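You operate a simulated robot arm through the tools that you are given. There is no shell and no other tool. Be economical: measure what you need, move in short steps, check, and stop when the job is done.

You run a simulated robot arm. Do the job below in one go: nothing can be reset, and whatever is moved stays where it is left.

TASK
Empty the blue cup into the tub of lentils, close it and label it on the jar stand.
Fine: tub on the ring, the lentils label in the slot, cup back. Set down upright: cup, tub.
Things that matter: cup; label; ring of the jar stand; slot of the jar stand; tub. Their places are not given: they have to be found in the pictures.

The check looks at the end state, three seconds after you hand in, the way a careful person would. Anything else that was tipped, shoved, dropped, spilled or broken makes it a failure.

THE ROBOT
A 6-joint arm with a two-finger parallel gripper, fixed in place. Base frame: the origin is at the foot of the arm, x ahead of it, y to its left, z up; the work surface is at about z = 0. Readings come in mm, rad, newtons and seconds.
With the tool pointing down near the work surface it reaches from about 140 to 580 mm from the base axis. Its first joint turns from -1.152 to 1.152 rad. Payload 2.1 kg.
Tool frame: the origin (TCP) lies between the finger pads and is the grasp point; the fingertips stand 30 mm ahead of it; z points along the fingers, y is the line along which they close. Largest opening 94 mm; finger width 28, thickness 10; the body of the gripper, 50 by 96 mm, starts 55 mm behind the TCP.
Orientation is told as [roll, pitch, yaw] about the base's x, y, z axes, in that order, counted from this pose: with the fingers straight down and closing along the base's y, the tool's x points along the base's -x, its y along +y and its z along -z.

THE INTERFACE
- The arm moves only by the tool jog_arm. Its argument "steps" is a list of rows, each a list of 3 entries, a list of its own where there are three numbers: the opening, from 0 (shut) to 1 (fully open), then the shift along the base's x, y, z in mm, then the turn, a rotation vector about the base's x, y, z in rad. In form: [[grip, [x, y, z], [wx, wy, wz]], ...]. A call has 1 to 10 rows; each row is the pose to reach, as a shift and turn from the pose commanded when the call began. Each row takes 0.2 s and may step no farther than 50 mm and 0.15 rad from the row before; otherwise, or with a gripper value out of range, the whole call is refused. Where a pose cannot be reached the arm comes as near as it can. A force on the tool above 40 N (or 10 N above the force at the start of the call, whichever is more), or a blocked arm, ends the call early, and 0.2 s more pass. Each finger travels about 72 mm/s and halts on what it meets, pressing with about 26 N; the grip force reading is that of the motor and also rises with nothing between the fingers. The clock runs only during rows and for 0.2 s after the last one: add rows that repeat a pose to give the fingers time. It gives the time, the measured TCP pose, the force on the tool (base axes), the opening and the grip force at its end, in the units of the frame above (readings bear some noise), with the torque about the TCP (base axes, N m) and any sound that the robot's microphone picked up, and new pictures: "show" is both (left out), scene, wrist or none.
- Cameras (640 x 400 px; columns grow to the right, rows downward): "scene" is fixed at [38.4, -355.8, 499.1]; the picture's right is [0.90, -0.43, 0.00], its down [-0.19, -0.39, -0.90] and it looks along [0.38, 0.81, -0.44] (base axes); focal length 345 px, centre (320, 200). "wrist" rides on the gripper at [76, 14, -102] in the tool frame; the picture's right is [-0.18, 0.98, 0.00], its down [-0.75, -0.14, -0.64] and it looks along [-0.63, -0.12, 0.77] (tool axes); focal length 243 px, centre (320, 200).
- point_at(camera, pixels): for up to 12 pixels [column, row] of the newest picture of that camera ("zoom" is the newest enlarged one), the place [x, y, z] in the base frame of the surface seen there, good to about 2 mm. It takes no simulated time.
- close_up(camera, box): a new picture of the part [left, top, right, bottom] of that camera's present view, enlarged. It takes no simulated time.
- job_done(): hands the job in; it is judged then, once.

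Keep the steps short. Do not move on a guess: measure, check each grasp and each placing, and mend mistakes. In all there are 80 turns and 200 pictures (those below and enlarged ones count). Leave the gripper open and the arm clear of the work at the hand-in unless told otherwise, and finish with a single line.

The tools are called after "Emit:" as a command line: name --argument value ..., lists and objects as JSON in quotes. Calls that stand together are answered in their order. jog_arm: Moves the arm, as the interface text tells. Its arguments: {"type":"object","properties":{"steps":{"type":"array","items":{"type":"array"}},"show":{"type":"string","enum":["both","scene","wrist","none"]}},"required":["steps"]} The other tools are called the same way: point_at (camera, pixels) gives the place of the surface under pixels of a picture; close_up (camera, box) takes an enlarged picture of a part of a camera's view; job_done () hands the job in.

At the start:

```text
time: 0.0
eef_pos: [164.5, 206.2, 367.8]
tcp_rot: [0.001, 0.001, 0.002]
force: [-0.2, 0.1, -0.1]
ft_torque: [-0.01, -0.01, 0.03]
gripper_width: 93.9
grip_force: 0.1
```

scene: 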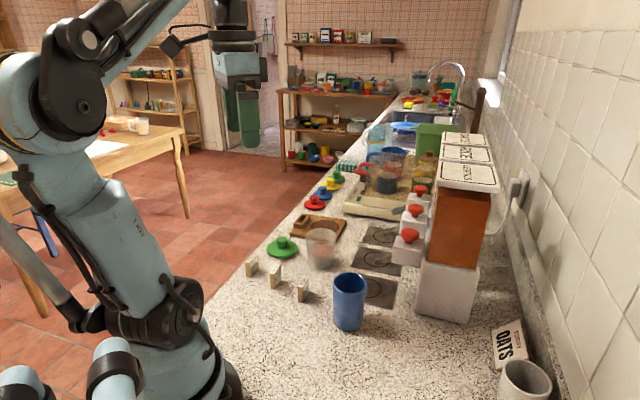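
wrist: 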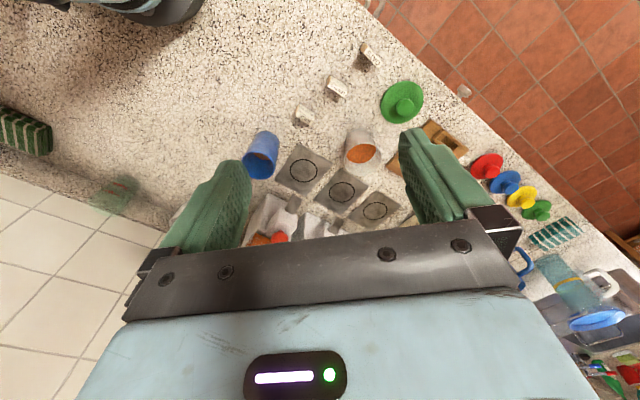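

I see a blue cup near (348,300), a clear tub near (320,248), lids, small labels and a wooden stand near (318,226). I'll enlarge these areas first.

Emit:
close_up --camera "scene" --box '[230, 200, 410, 340]'

Emit:
close_up --camera "wrist" --box '[230, 30, 480, 200]'

Emit:
close_up --camera "scene" --box '[280, 150, 460, 250]'

```text
2.86 times, centred on (320, 270) of scene
```

zoom: 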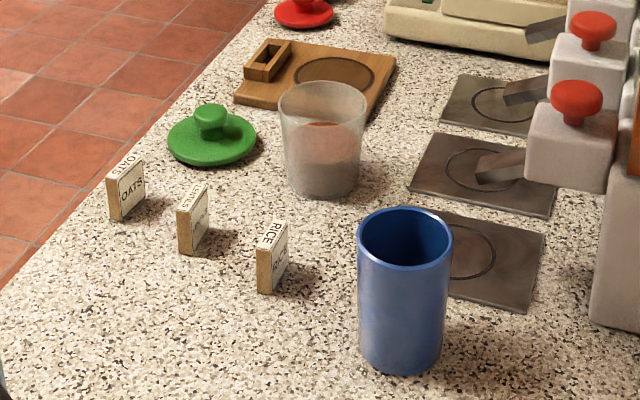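

```text
2.35 times, centred on (355, 115) of wrist
```

zoom: 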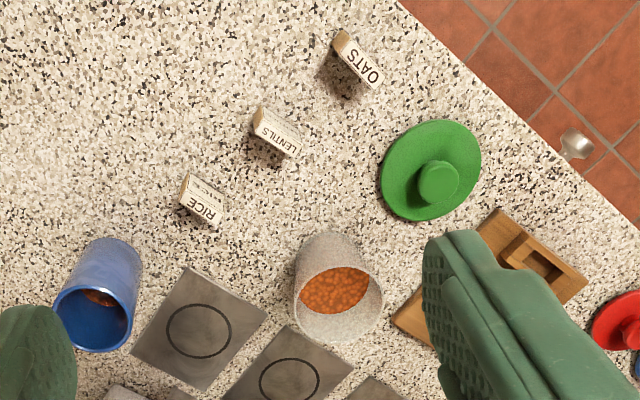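

```text
3.56 times, centred on (370, 200) of scene
```

zoom: 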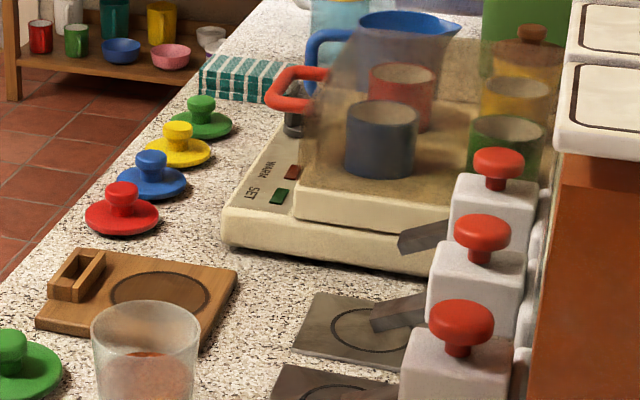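

Tub holds red lentils, the cup too; three labels (oats, lentils, rice), a green lid close by, and stand with ring and slot. Next I measure positions.

Emit:
close_up --camera "scene" --box '[230, 200, 410, 340]'

Emit:
point_at --camera "zoom" --pixels '[[358, 240], [453, 240], [405, 207], [400, 373], [280, 110], [366, 110], [323, 80], [322, 197], [168, 140], [256, 145], [211, 108], [211, 165]]'

Emit:
point_at --camera "zoom" --pixels '[[296, 78], [374, 80], [335, 58], [266, 42], [290, 42], [269, 81], [246, 67], [260, 252], [288, 222], [178, 215], [208, 186], [195, 254]]'

Emit:
close_up --camera "wrist" --box '[230, 30, 480, 200]'

Emit:
point_at --camera "zoom" --pixels '[[260, 107], [300, 135], [253, 120], [292, 155], [337, 240], [296, 295], [383, 300], [335, 290], [430, 120], [430, 220], [381, 185], [481, 155]]'

Emit:
point_at --camera "zoom" --pixels '[[438, 182], [524, 233], [561, 272], [535, 262], [500, 265], [547, 282], [495, 208], [588, 280], [100, 300], [57, 310], [130, 315], [95, 350]]'

```text
2.86 times, centred on (320, 270) of scene
```

zoom: 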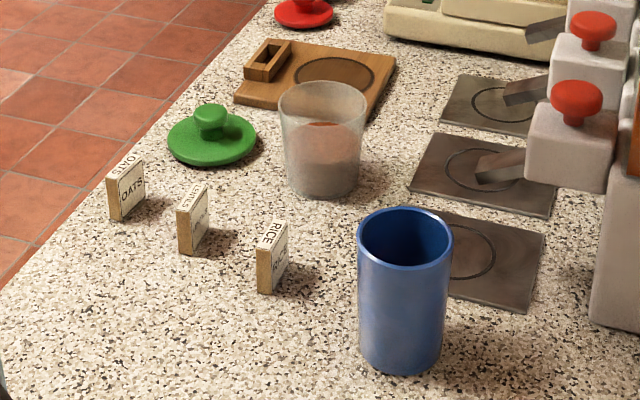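

```text
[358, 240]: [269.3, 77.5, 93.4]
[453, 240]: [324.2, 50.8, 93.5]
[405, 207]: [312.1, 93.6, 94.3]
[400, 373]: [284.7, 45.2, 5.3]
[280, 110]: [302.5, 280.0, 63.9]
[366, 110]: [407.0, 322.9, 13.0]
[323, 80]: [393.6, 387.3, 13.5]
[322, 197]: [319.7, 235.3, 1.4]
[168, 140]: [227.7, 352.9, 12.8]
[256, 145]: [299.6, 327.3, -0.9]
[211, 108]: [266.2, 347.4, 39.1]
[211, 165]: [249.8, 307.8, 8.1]
```

```text
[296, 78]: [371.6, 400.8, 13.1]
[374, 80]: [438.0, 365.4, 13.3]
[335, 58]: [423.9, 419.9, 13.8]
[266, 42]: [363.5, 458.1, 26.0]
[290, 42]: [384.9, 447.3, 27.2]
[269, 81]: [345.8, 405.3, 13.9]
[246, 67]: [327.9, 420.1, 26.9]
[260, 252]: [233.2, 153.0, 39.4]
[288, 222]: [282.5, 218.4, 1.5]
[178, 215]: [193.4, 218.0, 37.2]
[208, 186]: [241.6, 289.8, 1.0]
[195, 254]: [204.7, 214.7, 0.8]
```

```text
2.35 times, centred on (355, 115) of wrist
```

zoom: 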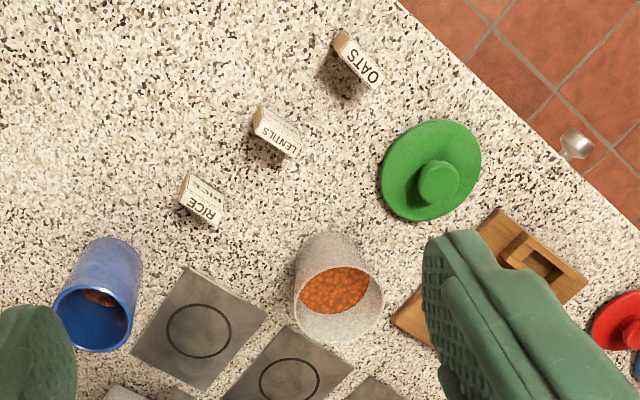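

```text
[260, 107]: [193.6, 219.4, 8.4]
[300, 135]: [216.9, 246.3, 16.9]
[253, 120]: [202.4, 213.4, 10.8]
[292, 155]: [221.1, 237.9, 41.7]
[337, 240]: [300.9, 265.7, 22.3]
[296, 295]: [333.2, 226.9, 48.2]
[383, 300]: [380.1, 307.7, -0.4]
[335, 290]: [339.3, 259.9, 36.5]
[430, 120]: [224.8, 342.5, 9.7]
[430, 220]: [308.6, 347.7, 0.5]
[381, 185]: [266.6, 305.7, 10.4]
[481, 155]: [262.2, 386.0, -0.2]
```

```text
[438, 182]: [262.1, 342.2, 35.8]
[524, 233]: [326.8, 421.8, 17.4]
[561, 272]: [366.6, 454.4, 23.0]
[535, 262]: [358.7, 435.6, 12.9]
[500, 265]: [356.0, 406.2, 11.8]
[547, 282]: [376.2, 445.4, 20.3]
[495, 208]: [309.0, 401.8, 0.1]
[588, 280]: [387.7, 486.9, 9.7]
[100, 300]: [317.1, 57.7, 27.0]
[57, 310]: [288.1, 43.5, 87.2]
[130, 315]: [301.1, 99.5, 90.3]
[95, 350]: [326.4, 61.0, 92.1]
```

Positions so far: cup centre ≈ (297,64), rim z 94; tub ≈ (330,265); green lid ≈ (264,345); stand ring ≈ (405,383). My plan is to take the cup with the tool level and heading (+x,+y), then roll it to pour. First I test that orientation in free air: yaw by -135° while moving high to the side of the cup.

Emit:
jog_arm --steps '[[1, [7, -20, 0], [0, 0, -0.15]], [1, [14, -40, 0], [0, 0, -0.3]], [1, [21, -60, 0], [0, 0, -0.45]], [1, [28, -80, 0], [0, 0, -0.6]], [1, [35, -100, 0], [0, 0, -0.75]], [1, [42, -120, 0], [0, 0, -0.9]], [1, [49, -140, 0], [0, 0, -1.05]], [1, [56, -160, 0], [0, 0, -1.2]], [1, [63, -180, 0], [0, 0, -1.35]], [1, [70, -200, 0], [0, 0, -1.5]]]' --show "scene"

Emit:
jog_arm --steps '[[1, [0, 0, 0], [0, 0, -0.15]], [1, [0, 0, 0], [0, 0, -0.3]], [1, [0, 0, 0], [0, 0, -0.45]], [1, [0, 0, 0], [0, 0, -0.6]], [1, [0, 0, 0], [0, 0, -0.75]], [1, [0, 0, 0], [0, 0, -0.856]], [1, [0, 0, 0], [0, 0, -0.856]]]'

```text
time: 2.2
eef_pos: [235.1, 6.4, 368.0]
tcp_rot: [0.001, 0.0, -1.5]
force: [-0.2, -0.1, -0.3]
ft_torque: [0.0, 0.01, 0.01]
gripper_width: 94.0
grip_force: 0.0
```

scene: 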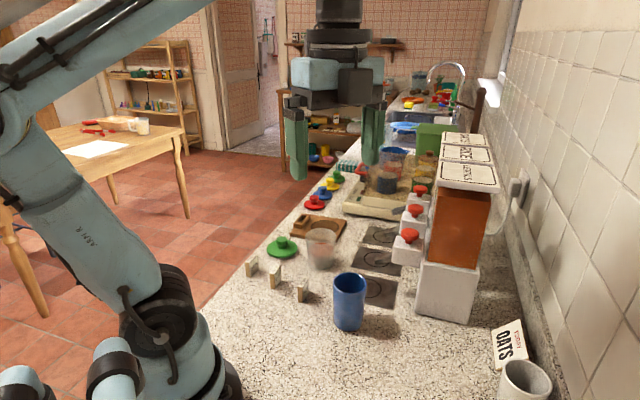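

```text
time: 3.8
eef_pos: [234.2, 7.2, 369.2]
tcp_rot: [0.001, 0.0, -2.357]
force: [0.4, -0.8, 0.6]
ft_torque: [-0.01, 0.01, 0.02]
gripper_width: 93.9
grip_force: 0.1
```

scene: 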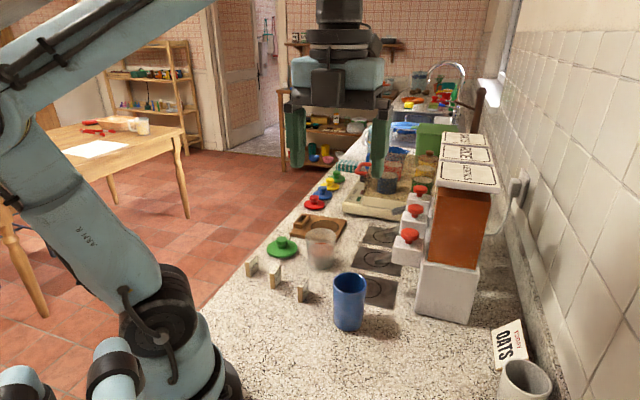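
wrist: 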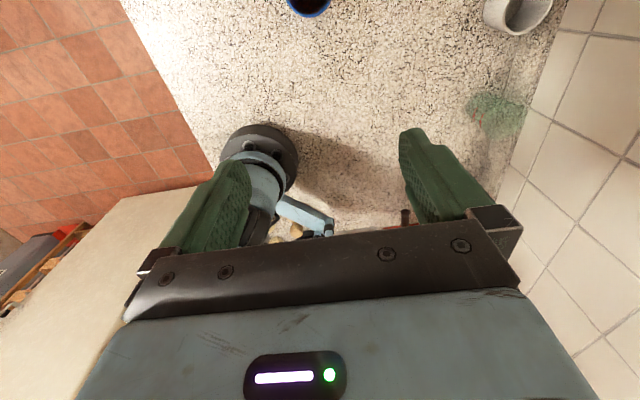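

The yaw worked. Now I tilt the tool up towards level, about the axis (0.707,-0.707,0), still high.

Emit:
jog_arm --steps '[[1, [4, 4, -6], [0.106, -0.106, 0]], [1, [8, 8, -12], [0.212, -0.212, 0]], [1, [12, 12, -18], [0.318, -0.318, 0]], [1, [16, 16, -24], [0.424, -0.424, 0]], [1, [20, 20, -30], [0.53, -0.53, 0]], [1, [24, 24, -36], [0.636, -0.636, 0]], [1, [28, 28, -42], [0.742, -0.742, 0]], [1, [32, 32, -48], [0.848, -0.848, 0]], [1, [36, 36, -54], [0.954, -0.954, 0]], [1, [40, 40, -60], [1.06, -1.06, 0]]]'

```text
time: 6.0
eef_pos: [273.6, 47.3, 307.6]
tcp_rot: [0.018, 1.501, -2.339]
force: [-0.4, -0.8, 0.3]
ft_torque: [-0.01, 0.04, 0.02]
gripper_width: 93.6
grip_force: 0.0
```

scene: 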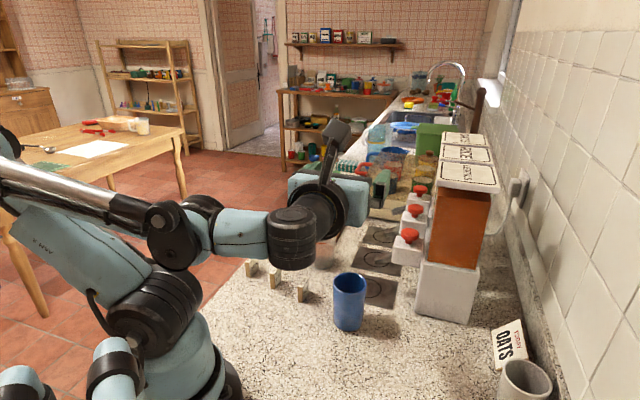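
wrist: 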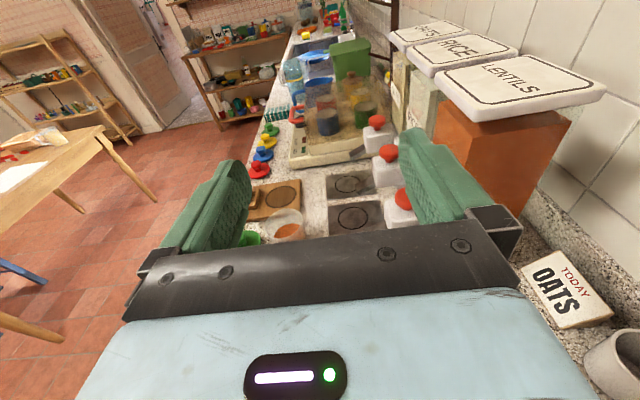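

The level tool pose is reachable. I check how low the wrist bodies hang relative to the TCP, so I know how low I can go.

Emit:
point_at --camera "scene" --pixels '[[293, 270], [275, 262], [310, 265], [240, 260], [340, 238], [355, 222], [293, 240], [175, 268], [385, 200], [315, 180]]'

Emit:
close_up --camera "scene" --box '[200, 110, 420, 290]'

Emit:
close_up --camera "wrist" --box '[220, 100, 420, 240]'

Emit:
point_at --camera "wrist" --pixels '[[272, 223], [304, 223], [287, 208], [287, 240], [265, 194], [300, 194], [281, 184], [281, 205], [268, 157], [269, 145]]'

```text
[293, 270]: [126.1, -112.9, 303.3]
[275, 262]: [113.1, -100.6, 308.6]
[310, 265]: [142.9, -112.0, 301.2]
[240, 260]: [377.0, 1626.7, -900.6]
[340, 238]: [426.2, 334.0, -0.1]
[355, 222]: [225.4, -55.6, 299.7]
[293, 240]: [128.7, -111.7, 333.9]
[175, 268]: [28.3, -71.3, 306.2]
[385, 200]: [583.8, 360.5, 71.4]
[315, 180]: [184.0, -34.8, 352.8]
```

```text
2.22 times, centred on (310, 200) of scene
```

zoom: 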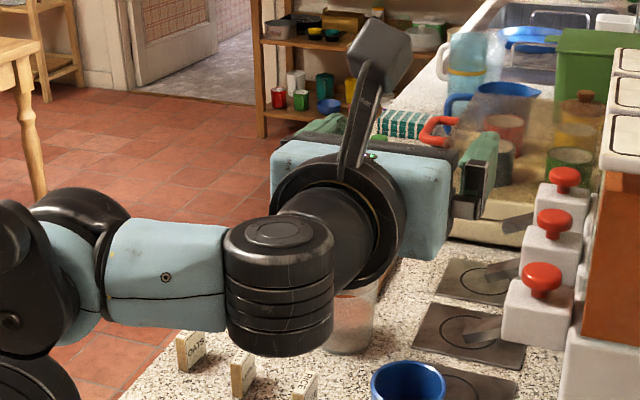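

```text
2.86 times, centred on (320, 170) of wrist
```

zoom: 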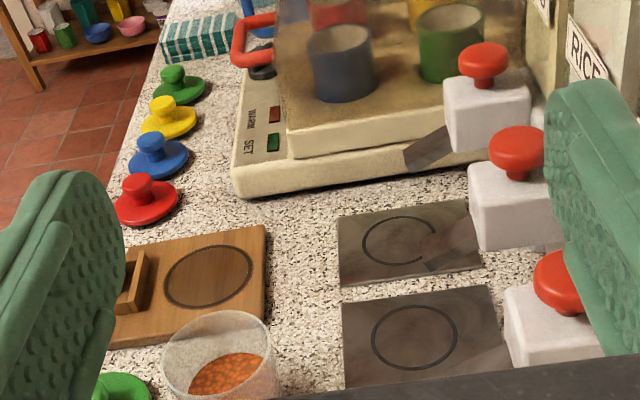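

```text
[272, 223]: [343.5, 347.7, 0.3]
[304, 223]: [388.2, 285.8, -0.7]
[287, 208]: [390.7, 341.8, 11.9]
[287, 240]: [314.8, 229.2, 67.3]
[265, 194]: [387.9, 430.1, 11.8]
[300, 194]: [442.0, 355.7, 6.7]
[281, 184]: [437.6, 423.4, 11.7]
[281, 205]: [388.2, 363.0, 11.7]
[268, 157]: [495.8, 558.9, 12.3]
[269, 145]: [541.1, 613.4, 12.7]
```

Wrist bodies hang only about 10 mm below the TCP, but wrist 1 would come close to the base column. I turn the heading to +y (away from the base) and go to a standoff at about (297,-60), z ≈ 200, checking for clearance. I also measure the dispenser foot and other obstacles to the right.

Emit:
point_at --camera "scene" --pixels '[[416, 302], [417, 262], [398, 255], [372, 308], [395, 306], [500, 395], [490, 350], [425, 312]]'

Emit:
jog_arm --steps '[[1, [4, -16, -15], [0, 0, 0.14]], [1, [8, -32, -30], [0, 0, 0.28]], [1, [12, -48, -45], [0, 0, 0.42]], [1, [16, -64, -60], [0, 0, 0.56]], [1, [20, -80, -75], [0, 0, 0.7]], [1, [23, -107, -100], [0, 0, 0.785]], [1, [23, -107, -100], [0, 0, 0.785]]]'

```text
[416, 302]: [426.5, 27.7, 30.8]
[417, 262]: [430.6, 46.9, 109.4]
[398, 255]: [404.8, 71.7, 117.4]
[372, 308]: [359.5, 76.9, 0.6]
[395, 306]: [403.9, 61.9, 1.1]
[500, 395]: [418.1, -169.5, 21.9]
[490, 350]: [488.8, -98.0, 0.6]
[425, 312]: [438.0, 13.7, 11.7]
```

```text
time: 7.6
eef_pos: [351.6, 27.8, 209.0]
tcp_rot: [0.017, 1.499, -1.557]
force: [0.3, 0.1, 0.8]
ft_torque: [-0.01, 0.0, 0.0]
gripper_width: 93.9
grip_force: 0.1
out of reach, approached as far as the arm can: row 4, 5, 6, 7
```

scene: 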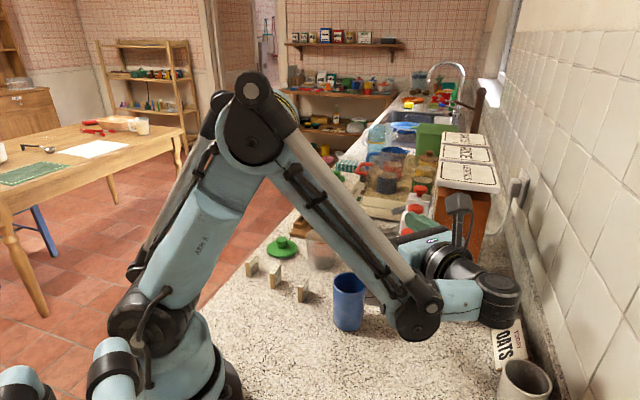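
wrist: 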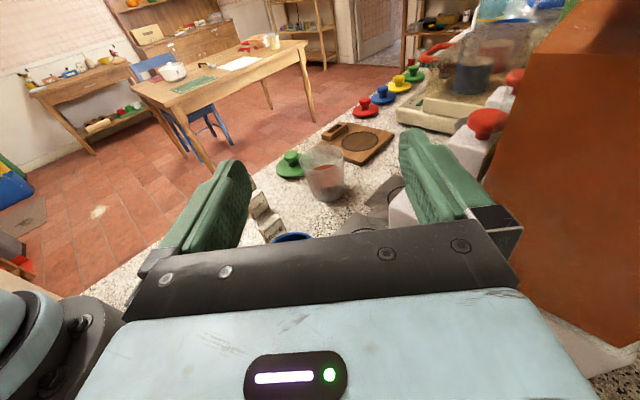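

J1 limit prevents that standoff (the arm ended at (352,28)). Instead I'll descend from straight above the cup with the level tool, heading about 70°. First a small upward step with a bit of yaw back, to see which commanded pose counts.

Emit:
jog_arm --steps '[[1, [0, 0, 30], [0, 0, -0.1]], [1, [0, 0, 60], [0, 0, -0.2]], [1, [0, 0, 60], [0, 0, -0.2]]]' --show "none"

```text
time: 8.4
eef_pos: [350.8, 27.9, 270.1]
tcp_rot: [0.012, 1.499, -1.763]
force: [-0.1, -1.1, -0.5]
ft_torque: [0.02, 0.0, -0.01]
gripper_width: 94.0
grip_force: 0.0
```

Good: it counts from the pose reached. Now I go above the cup at (297,64,200), heading 70°, tool levelled.

Emit:
jog_arm --steps '[[1, [-27, 18, -20], [0.033, -0.012, -0.075]], [1, [-54, 36, -40], [0.066, -0.024, -0.15]], [1, [-54, 36, -70], [0.066, -0.024, -0.15]], [1, [-54, 36, -70], [0.066, -0.024, -0.15]]]'

```text
time: 9.4
eef_pos: [296.9, 64.2, 198.6]
tcp_rot: [1.245, 1.564, -0.677]
force: [-0.2, 0.5, 0.1]
ft_torque: [-0.03, 0.01, 0.01]
gripper_width: 94.0
grip_force: 0.1
```

scene: 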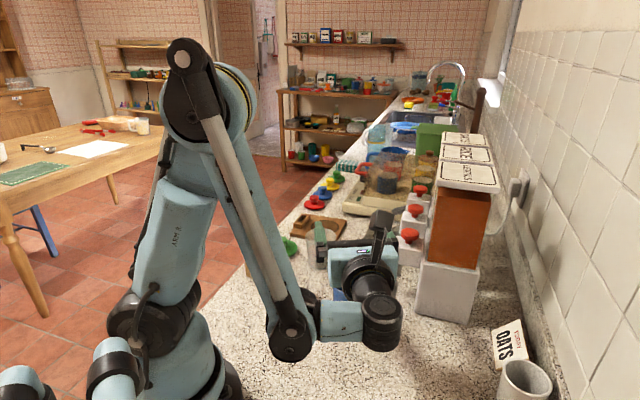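
wrist: 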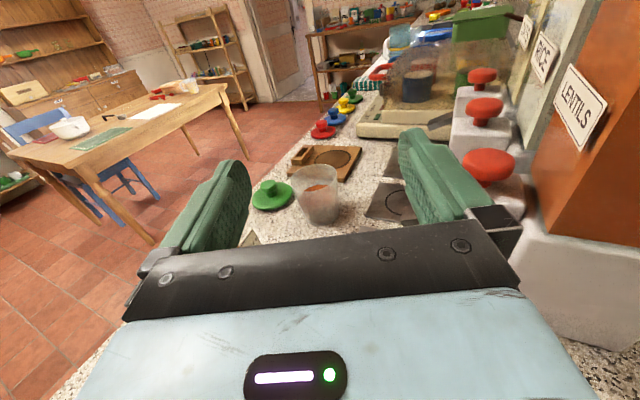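

The tool is level over the cup. I check the height of wrist 1, black ball near (293,345), before descending.

Emit:
point_at --camera "scene" --pixels '[[293, 358], [278, 352], [305, 355], [380, 350], [345, 335], [293, 335]]'

```text
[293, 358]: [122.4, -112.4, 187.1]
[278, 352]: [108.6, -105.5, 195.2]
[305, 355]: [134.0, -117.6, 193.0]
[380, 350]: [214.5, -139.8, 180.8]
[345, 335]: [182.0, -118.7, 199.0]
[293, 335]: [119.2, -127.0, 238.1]
```

Lowest body is ~19 mm below the TCP, so z = 50 is fine. I descend slowly, first to z ≈ 120.

Emit:
jog_arm --steps '[[1, [0, 0, -25], [0, 0, 0]], [1, [0, 0, -50], [0, 0, 0]], [1, [0, 0, -75], [0, 0, 0]], [1, [0, 0, -80], [0, 0, 0]]]'

Emit:
close_up --camera "scene" --box '[280, 220, 440, 350]'

```text
time: 10.4
eef_pos: [326.3, 48.2, 176.6]
tcp_rot: [1.056, 1.563, -0.864]
force: [-0.9, -0.3, -0.3]
ft_torque: [-0.04, 0.03, -0.01]
gripper_width: 94.2
grip_force: 0.1
out of reach, approached as far as the arm can: row 1, 2, 3, 4
```

scene: 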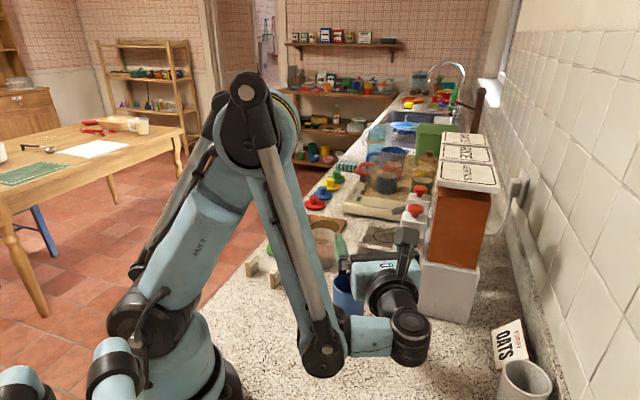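
wrist: 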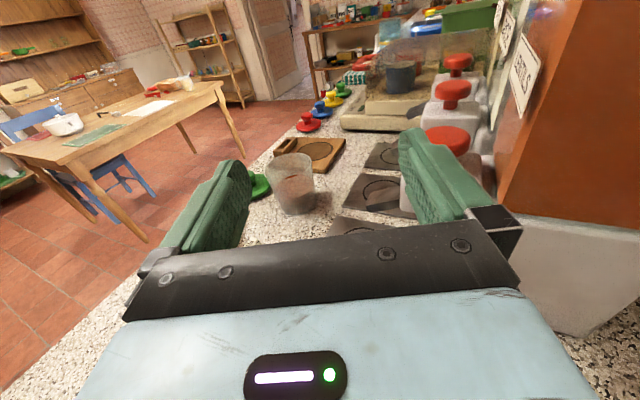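

```text
3.08 times, centred on (360, 285) of scene
```

zoom: 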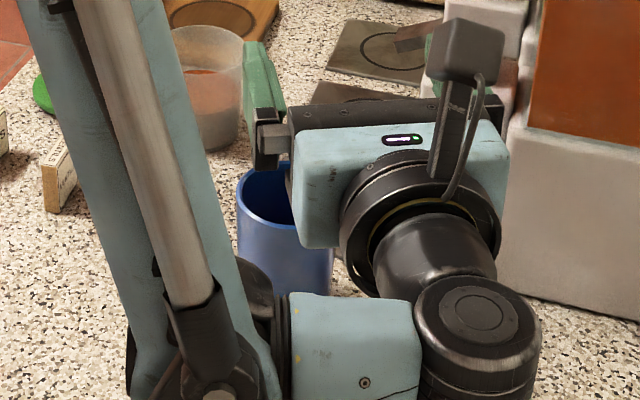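

Level doesn't go low enough there (elbow fold limit). I try a compromise: tool tilted about 60° from straight down, which lifts and moves out the wrist. I go back up over the cup at that tilt.

Emit:
jog_arm --steps '[[1, [-4, 2, 15], [-0.117, 0.043, 0]], [1, [-8, 4, 25], [-0.234, 0.086, 0]], [1, [-15, 8, 25], [-0.35, 0.129, 0]], [1, [-29, 16, 25], [-0.47, 0.17, 0]], [1, [-29, 16, 0], [-0.47, 0.17, 0]], [1, [-29, 16, -15], [-0.47, 0.17, 0]], [1, [-29, 16, -15], [-0.47, 0.17, 0]]]'

```text
time: 12.0
eef_pos: [296.9, 63.2, 162.3]
tcp_rot: [0.015, 1.068, -1.903]
force: [1.0, 0.2, 0.5]
ft_torque: [-0.02, 0.0, 0.03]
gripper_width: 94.2
grip_force: 0.0
```

scene: 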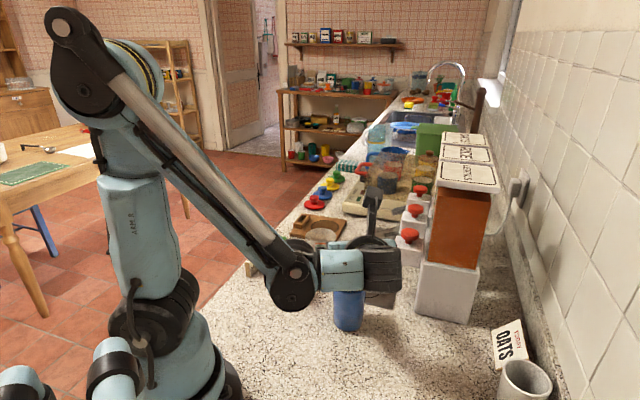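
wrist: 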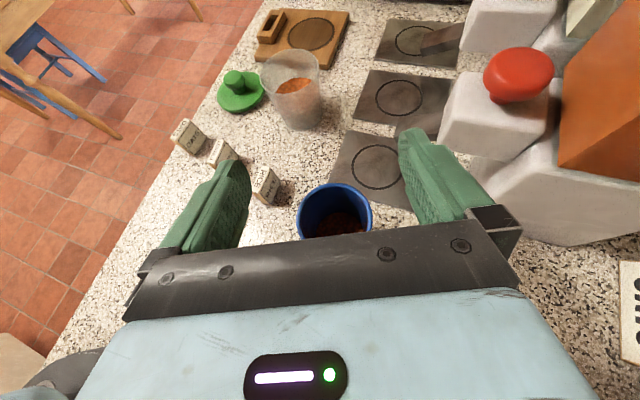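

At 61° tilt the pose above the cup is reached and the cup shows between the fingers. I measure the rim and tub again here.

Emit:
point_at --camera "wrist" --pixels '[[299, 212], [370, 212], [335, 186], [335, 183], [264, 75], [319, 75], [291, 52], [297, 128], [275, 127], [318, 120]]'

Emit:
close_up --camera "wrist" --box '[160, 0, 460, 240]'

```text
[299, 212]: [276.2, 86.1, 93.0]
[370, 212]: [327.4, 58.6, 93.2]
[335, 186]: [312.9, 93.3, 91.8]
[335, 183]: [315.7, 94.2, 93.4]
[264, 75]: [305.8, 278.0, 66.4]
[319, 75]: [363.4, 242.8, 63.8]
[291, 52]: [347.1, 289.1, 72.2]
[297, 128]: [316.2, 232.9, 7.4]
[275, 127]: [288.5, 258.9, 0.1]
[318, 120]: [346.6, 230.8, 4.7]
```

```text
1.67 times, centred on (310, 120) of wrist
```

zoom: 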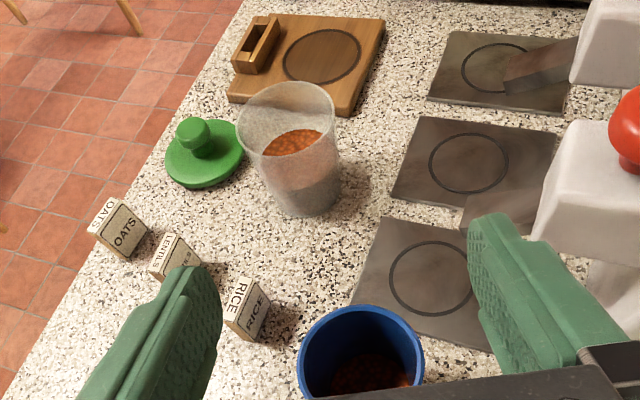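

Cup centre ≈ (298.5,66), r≈30; tub centre ≈ (334,260), r≈34, rim z≈67. I centre on the cup and descend in two stages.

Emit:
jog_arm --steps '[[1, [1.5, 3, -20], [0, 0, 0]], [1, [1.5, 3, -40], [0, 0, 0]], [1, [1.5, 3, -40], [0, 0, 0]]]'

```text
time: 12.8
eef_pos: [300.1, 66.7, 121.3]
tcp_rot: [0.017, 1.069, -1.904]
force: [0.5, -0.1, 0.1]
ft_torque: [0.0, 0.01, 0.02]
gripper_width: 94.1
grip_force: 0.1
```

scene: 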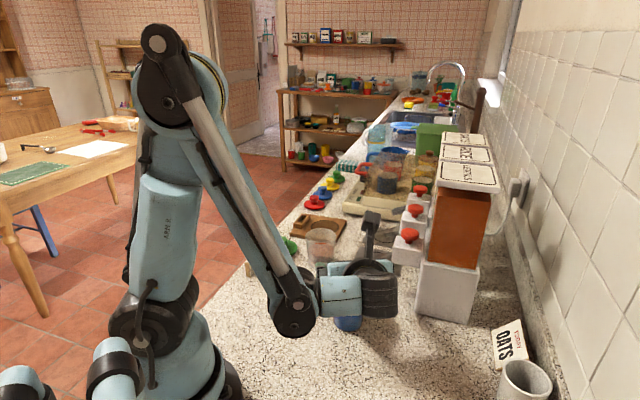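
wrist: 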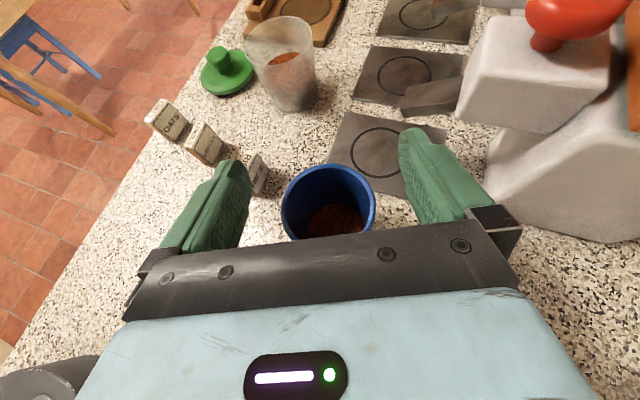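

Well centred, with the rice label well ahead of the left finger. Continue down to z ≈ 55.

Emit:
jog_arm --steps '[[1, [-1, 0, -20], [0, 0, 0]], [1, [-1, 0, -40], [0, 0, 0]], [1, [-1, 0, -55], [0, 0, 0]], [1, [-1, 0, -66], [0, 0, 0]], [1, [-1, 0, -66], [0, 0, 0]]]'

```text
time: 14.0
eef_pos: [317.4, 59.4, 91.5]
tcp_rot: [0.015, 1.069, -1.904]
force: [-0.2, 0.2, 0.3]
ft_torque: [0.01, 0.01, 0.01]
gripper_width: 93.9
grip_force: 0.1
out of reach, approached as far as the arm can: row 2, 3, 4, 5
```

scene: 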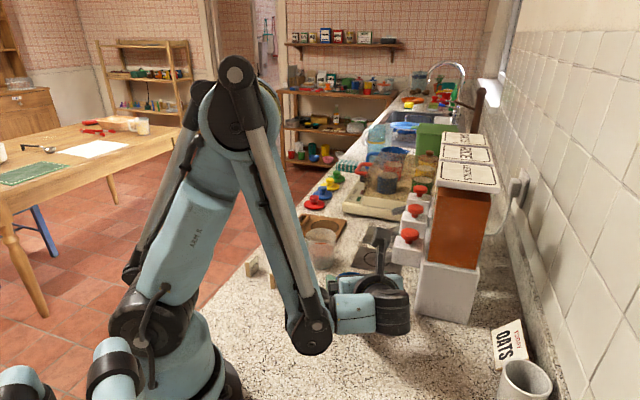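
wrist: 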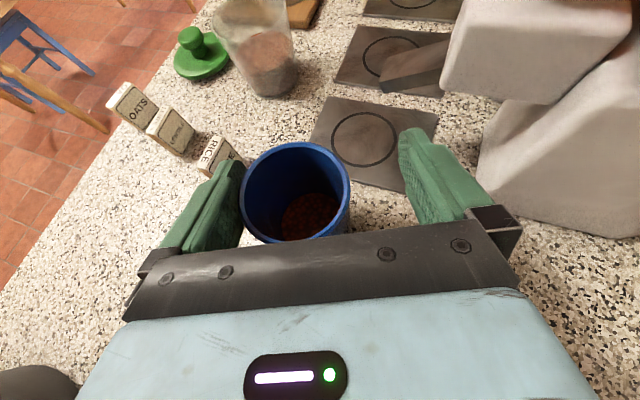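

It can't get that low at this tilt, and it drifted sideways without touching. I go up, recentre, and reduce the tilt to ~45°.

Emit:
jog_arm --steps '[[1, [0, 0, 30], [0, 0, 0]], [1, [-10, 4, 35], [-0.13, 0.045, 0]], [1, [-19, 7, 35], [-0.26, 0.09, 0]], [1, [-19, 7, 15], [-0.26, 0.09, 0]], [1, [-19, 7, 15], [-0.26, 0.09, 0]]]' --show "none"

Emit:
jog_arm --steps '[[1, [0, 0, -10], [0, 0, 0]], [1, [0, 0, -20], [0, 0, 0]], [1, [0, 0, -20], [0, 0, 0]]]'

```text
time: 15.2
eef_pos: [298.2, 65.9, 106.5]
tcp_rot: [0.016, 0.793, -1.907]
force: [0.0, 0.6, 0.3]
ft_torque: [-0.03, -0.02, 0.0]
gripper_width: 93.9
grip_force: 0.1
```

```text
time: 16.0
eef_pos: [297.9, 66.4, 87.1]
tcp_rot: [0.015, 0.793, -1.904]
force: [0.1, 0.6, 0.0]
ft_torque: [0.01, 0.0, -0.03]
gripper_width: 94.1
grip_force: 0.2
```

scene: 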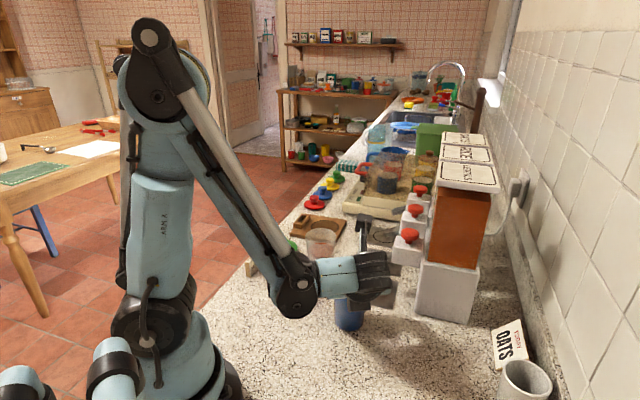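
wrist: 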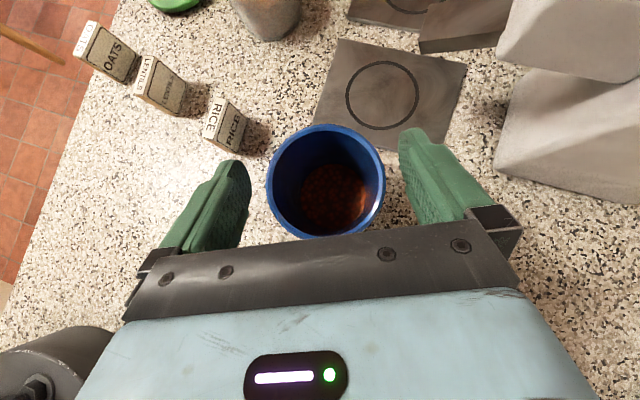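

Reached at 45° tilt and centred over the cup. Down to z ≈ 66.

Emit:
jog_arm --steps '[[1, [0, 0, -10], [0, 0, 0]], [1, [0, 0, -20], [0, 0, 0]], [1, [0, 0, -20], [0, 0, 0]]]'

```text
time: 16.8
eef_pos: [296.8, 66.8, 68.2]
tcp_rot: [0.016, 0.794, -1.905]
force: [-0.1, -0.3, -0.2]
ft_torque: [0.02, -0.03, 0.0]
gripper_width: 93.9
grip_force: 0.1
```

scene: 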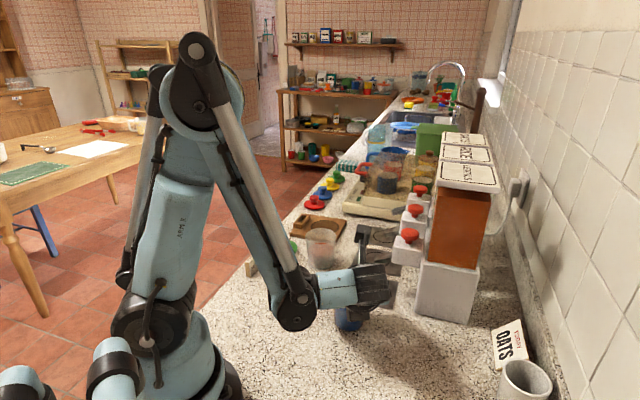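
wrist: 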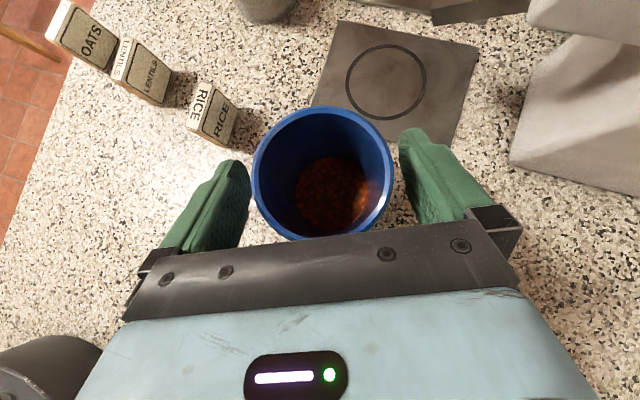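

Centred at z=68. I go 6 mm lower and close gently onto the cup.

Emit:
jog_arm --steps '[[1, [0, 0, -6], [0, 0, 0]], [0.8, [0, 0, -6], [0, 0, 0]], [0.72, [0, 0, -6], [0, 0, 0]], [0.68, [0, 0, -6], [0, 0, 0]], [0.64, [0, 0, -6], [0, 0, 0]], [0.6, [0, 0, -6], [0, 0, 0]], [0.4, [0, 0, -6], [0, 0, 0]], [0.4, [0, 0, -6], [0, 0, 0]]]'

```text
time: 18.6
eef_pos: [298.0, 66.8, 60.9]
tcp_rot: [0.018, 0.794, -1.905]
force: [0.5, 1.0, -0.6]
ft_torque: [0.0, 0.04, 0.02]
gripper_width: 65.4
grip_force: 26.3
```

scene: 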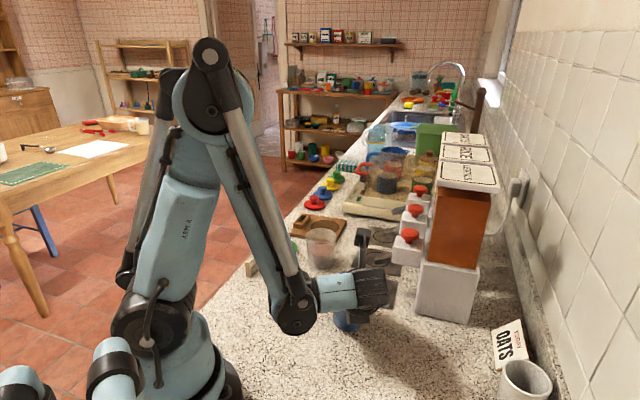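
wrist: 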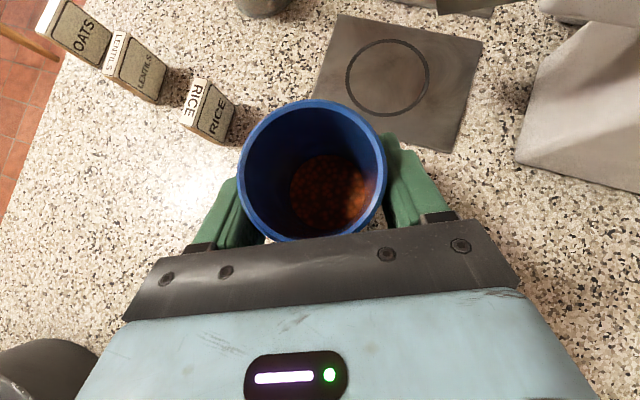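

Held at 65.4 mm with 26 N. Grasp pose noted: TCP (298,67,61). Now lift straight up, still upright.

Emit:
jog_arm --steps '[[0.4, [0, 0, 10], [0, 0, 0]], [0.4, [0, 0, 25], [0, 0, 0]], [0.4, [0, 0, 45], [0, 0, 0]], [0.4, [0, 0, 65], [0, 0, 0]], [0.4, [0, 0, 85], [0, 0, 0]], [0.4, [0, 0, 105], [0, 0, 0]], [0.4, [0, 0, 120], [0, 0, 0]]]'

```text
time: 20.2
eef_pos: [298.4, 67.1, 181.5]
tcp_rot: [0.016, 0.796, -1.905]
force: [-0.3, -0.6, -1.7]
ft_torque: [0.01, 0.02, -0.01]
gripper_width: 65.0
grip_force: 26.3
```

scene: 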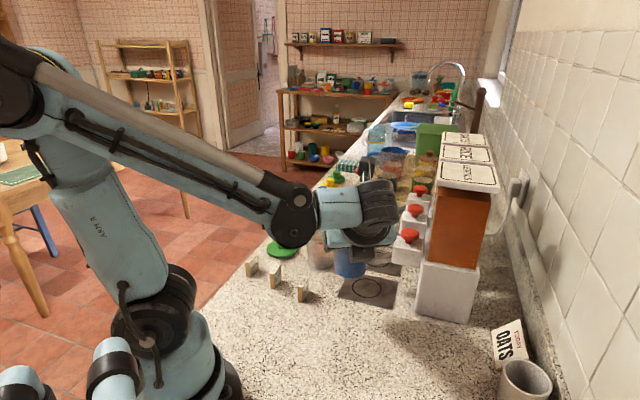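
wrist: 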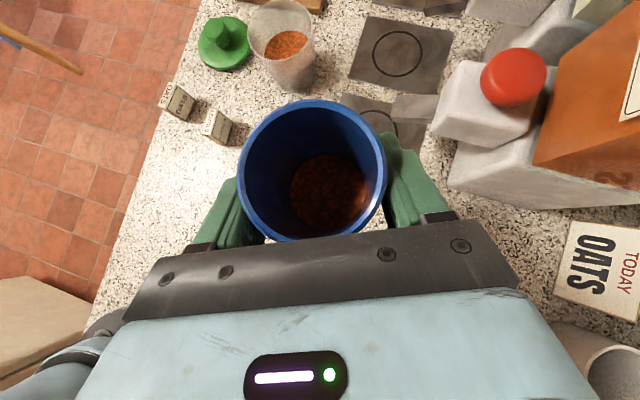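

The cup is clear of the counter. Next I plan to yaw about +64° and carry it beside the tub. First I check the dispenser heights, because the wrist will swing to that side.

Emit:
point_at --camera "scene" --pixels '[[438, 180], [440, 155], [443, 136], [495, 190], [437, 240], [411, 236], [417, 205], [421, 188], [405, 245], [430, 200], [388, 240], [485, 90]]'

Emit:
point_at --camera "wrist" --pixels '[[251, 30], [314, 30], [282, 5], [289, 90], [284, 45], [203, 42], [250, 42], [225, 30]]'

```text
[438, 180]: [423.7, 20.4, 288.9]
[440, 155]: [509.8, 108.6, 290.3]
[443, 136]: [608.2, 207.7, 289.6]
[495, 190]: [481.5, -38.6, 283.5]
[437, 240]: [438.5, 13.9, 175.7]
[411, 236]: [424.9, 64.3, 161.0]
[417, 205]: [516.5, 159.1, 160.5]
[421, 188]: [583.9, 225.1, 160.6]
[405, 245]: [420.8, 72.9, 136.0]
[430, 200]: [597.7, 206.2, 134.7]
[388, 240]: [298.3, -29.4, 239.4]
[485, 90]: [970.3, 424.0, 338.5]
```

```text
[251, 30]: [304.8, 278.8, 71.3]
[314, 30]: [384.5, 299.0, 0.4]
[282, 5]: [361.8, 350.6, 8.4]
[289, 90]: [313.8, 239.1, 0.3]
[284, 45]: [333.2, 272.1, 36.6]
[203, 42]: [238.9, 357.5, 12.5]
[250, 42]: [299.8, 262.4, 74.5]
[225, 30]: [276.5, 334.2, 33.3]
```

The dispensers stay clear of the planned wrist path (perpendicular distance over 60 mm, knobs top at 160). Carry upright to (376,284,190) with yaw +1.12.

Emit:
jog_arm --steps '[[0.4, [6, 20, 9], [0, 0, 0.12]], [0.4, [14, 42, 9], [0, 0, 0.24]], [0.4, [22, 65, 9], [0, 0, 0.36]], [0.4, [30, 88, 9], [0, 0, 0.48]], [0.4, [38, 111, 9], [0, 0, 0.6]], [0.4, [46, 134, 9], [0, 0, 0.72]], [0.4, [54, 157, 9], [0, 0, 0.84]], [0.4, [62, 180, 9], [0, 0, 0.96]], [0.4, [70, 202, 9], [0, 0, 1.06]], [0.4, [78, 217, 9], [0, 0, 1.12]]]'

```text
time: 22.4
eef_pos: [376.3, 283.1, 191.6]
tcp_rot: [0.017, 0.792, -0.785]
force: [-0.2, 0.3, -1.2]
ft_torque: [-0.01, 0.04, -0.01]
gripper_width: 65.1
grip_force: 25.9
```

scene: 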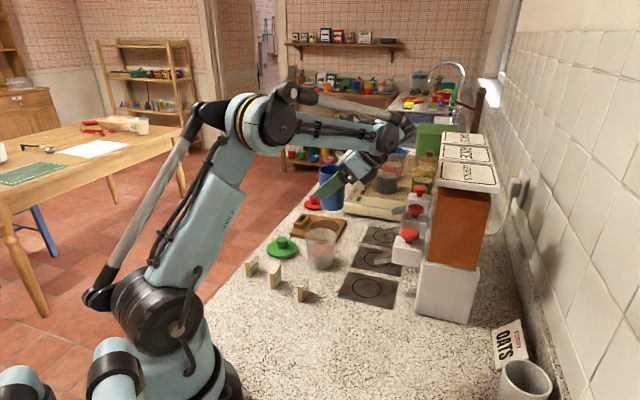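
wrist: 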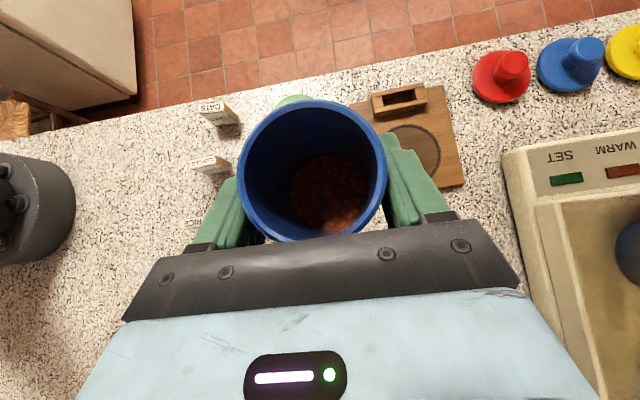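

Beside the tub, upright. Now I tip the mouth towards the tub about the axis (0.5,-0.866,0), lowering to z≈150, up to about 69° first.

Emit:
jog_arm --steps '[[0.4, [0, 0, -12], [0.075, -0.13, 0]], [0.4, [0, 0, -24], [0.15, -0.26, 0]], [0.4, [0, 0, -36], [0.225, -0.39, 0]], [0.4, [0, 0, -42], [0.3, -0.52, 0]], [0.4, [0, 0, -42], [0.37, -0.641, 0]], [0.4, [0, 0, -42], [0.44, -0.762, 0]], [0.4, [0, 0, -42], [0.51, -0.883, 0]], [0.4, [0, 0, -42], [0.58, -1.005, 0]]]'

Emit:
close_up --camera "scene" --box '[240, 140, 440, 280]'

```text
time: 24.2
eef_pos: [375.3, 284.4, 149.6]
tcp_rot: [1.118, 0.115, -0.227]
force: [0.2, -0.5, -1.1]
ft_torque: [-0.03, -0.01, -0.01]
gripper_width: 65.2
grip_force: 26.1
```

scene: 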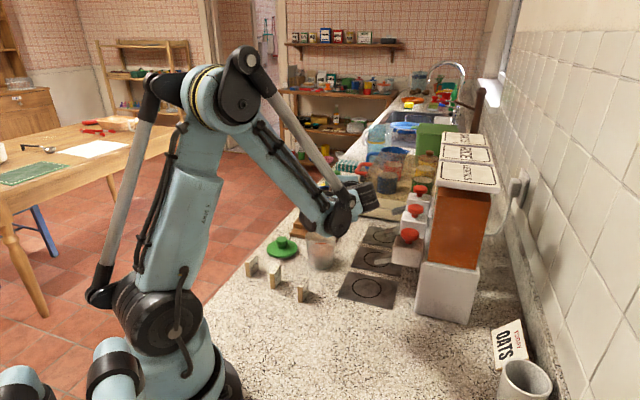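
wrist: 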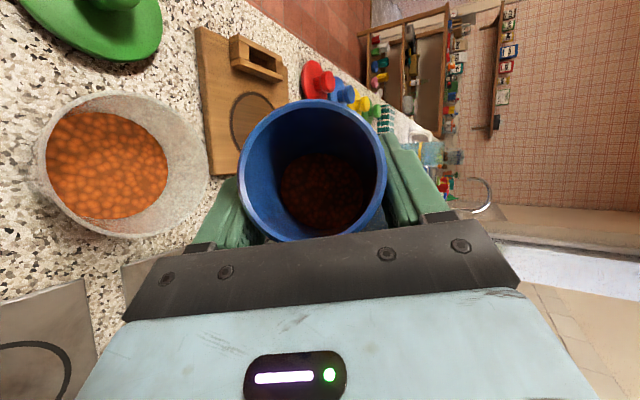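

```text
2.86 times, centred on (340, 210) of scene
```

zoom: 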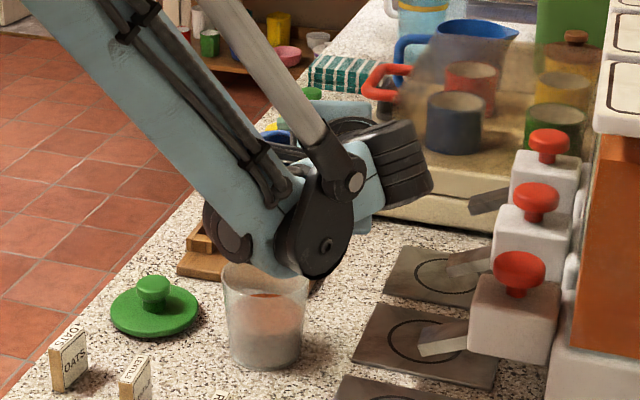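

No lentils have come out yet. I check how close the forearm and wrist are to the tub, and the positions of the cup lip and tub rim.

Emit:
point_at --camera "zoom" --pixels '[[322, 270], [290, 270], [345, 250], [225, 240], [224, 275], [308, 280], [265, 290], [310, 240]]'

Emit:
point_at --camera "wrist" --pixels '[[40, 165], [207, 165], [120, 93], [120, 237], [105, 165], [240, 180], [310, 102], [384, 180], [260, 220]]'

```text
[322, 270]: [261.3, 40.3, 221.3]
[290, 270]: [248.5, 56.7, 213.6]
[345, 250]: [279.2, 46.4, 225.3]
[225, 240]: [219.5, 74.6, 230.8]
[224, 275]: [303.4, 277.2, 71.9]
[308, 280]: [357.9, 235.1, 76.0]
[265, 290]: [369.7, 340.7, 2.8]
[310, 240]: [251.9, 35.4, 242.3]
```

```text
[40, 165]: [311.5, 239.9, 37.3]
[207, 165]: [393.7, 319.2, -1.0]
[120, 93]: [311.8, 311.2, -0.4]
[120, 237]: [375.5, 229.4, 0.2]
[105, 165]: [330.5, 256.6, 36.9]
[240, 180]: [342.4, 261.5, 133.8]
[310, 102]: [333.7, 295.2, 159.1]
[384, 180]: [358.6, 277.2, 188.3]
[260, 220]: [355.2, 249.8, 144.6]
```

The wrist is well clear and the lip is about 7 mm short of the tub centre, 60 mm above the rim. I tip on slowly to 90°, shifting to keep the lip over the tub.

Emit:
jog_arm --steps '[[0.4, [-2, -1, -4], [0.045, -0.078, 0]], [0.4, [-4, -2.5, -6], [0.09, -0.156, 0]], [0.4, [-6, -4, -6], [0.135, -0.234, 0]], [0.4, [-9, -6, -6], [0.185, -0.32, 0]], [0.4, [-9, -6, -6], [0.185, -0.32, 0]], [0.4, [-9, -6, -6], [0.185, -0.32, 0]]]'

```text
time: 25.6
eef_pos: [366.9, 277.0, 144.3]
tcp_rot: [1.37, -0.153, -0.232]
force: [0.1, -0.8, -1.0]
ft_torque: [-0.03, 0.03, 0.02]
gripper_width: 65.1
grip_force: 26.4
```

scene: 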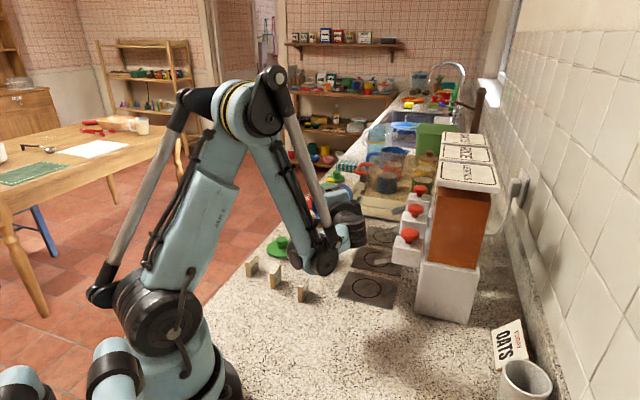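
wrist: 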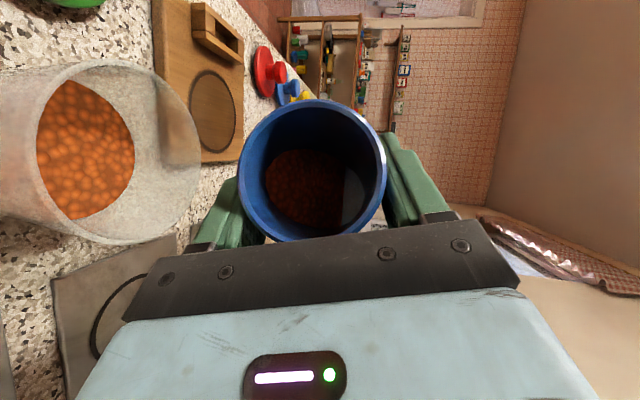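

The lentils begin to shift towards the lip. Continue to about 105°.

Emit:
jog_arm --steps '[[0.4, [-2, -1, 0], [0.035, -0.061, 0]], [0.4, [-4, -2, 0], [0.07, -0.121, 0]], [0.4, [-6, -3.5, 0], [0.1, -0.173, 0]], [0.4, [-8, -4.5, 0], [0.13, -0.225, 0]], [0.4, [-8, -4.5, 0], [0.13, -0.225, 0]], [0.4, [-8, -4.5, 0], [0.13, -0.225, 0]]]'

Emit:
close_up --camera "wrist" --box '[0, 40, 420, 270]'

```text
time: 27.0
eef_pos: [365.2, 274.6, 151.2]
tcp_rot: [1.557, -0.339, -0.276]
force: [-0.8, 0.5, -1.7]
ft_torque: [0.0, 0.05, -0.03]
gripper_width: 65.1
grip_force: 25.5
out of reach, approached as far as the arm can: row 4, 5, 6
```

scene: 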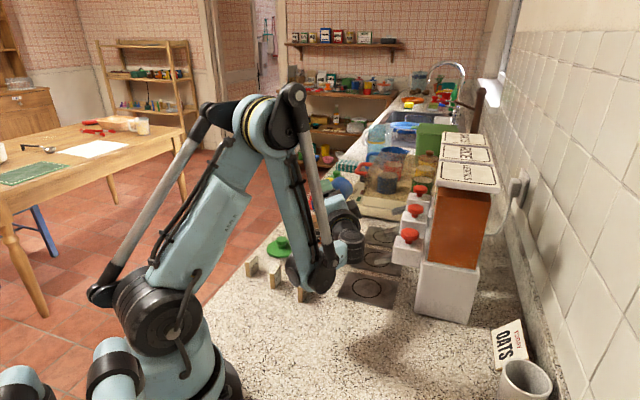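
wrist: 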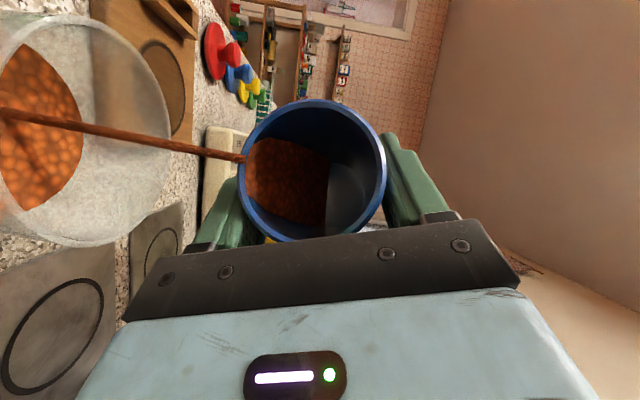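

```text
1.52 times, centred on (210, 155) of wrist
```

zoom: 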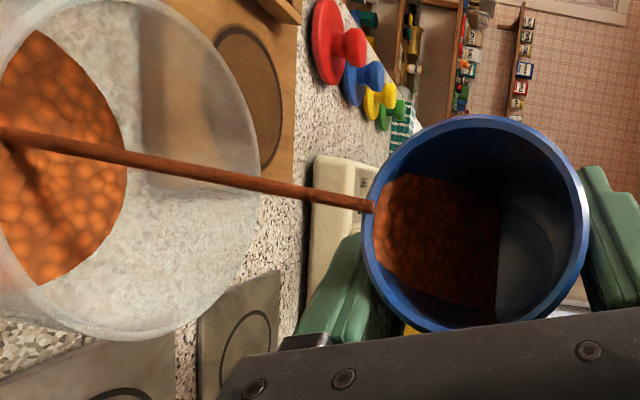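

A stream runs into the tub. I hold here to let it flow.

Emit:
jog_arm --steps '[[0.4, [0, 0, 0], [0, 0, 0]], [0.4, [0, 0, 0], [0, 0, 0]], [0.4, [0, 0, 0], [0, 0, 0]], [0.4, [0, 0, 0], [0, 0, 0]], [0.4, [0, 0, 0], [0, 0, 0]], [0.4, [0, 0, 0], [0, 0, 0]]]' --show "wrist"

```text
time: 28.4
eef_pos: [365.5, 276.0, 151.4]
tcp_rot: [1.557, -0.338, -0.276]
force: [0.0, 0.1, -0.8]
ft_torque: [-0.02, -0.02, -0.02]
gripper_width: 65.2
grip_force: 26.2
```

wrist: 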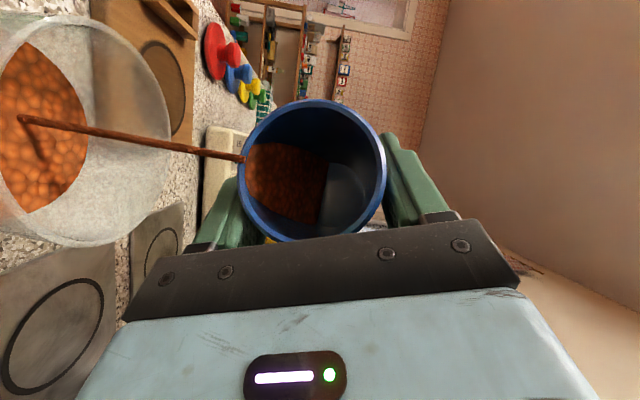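

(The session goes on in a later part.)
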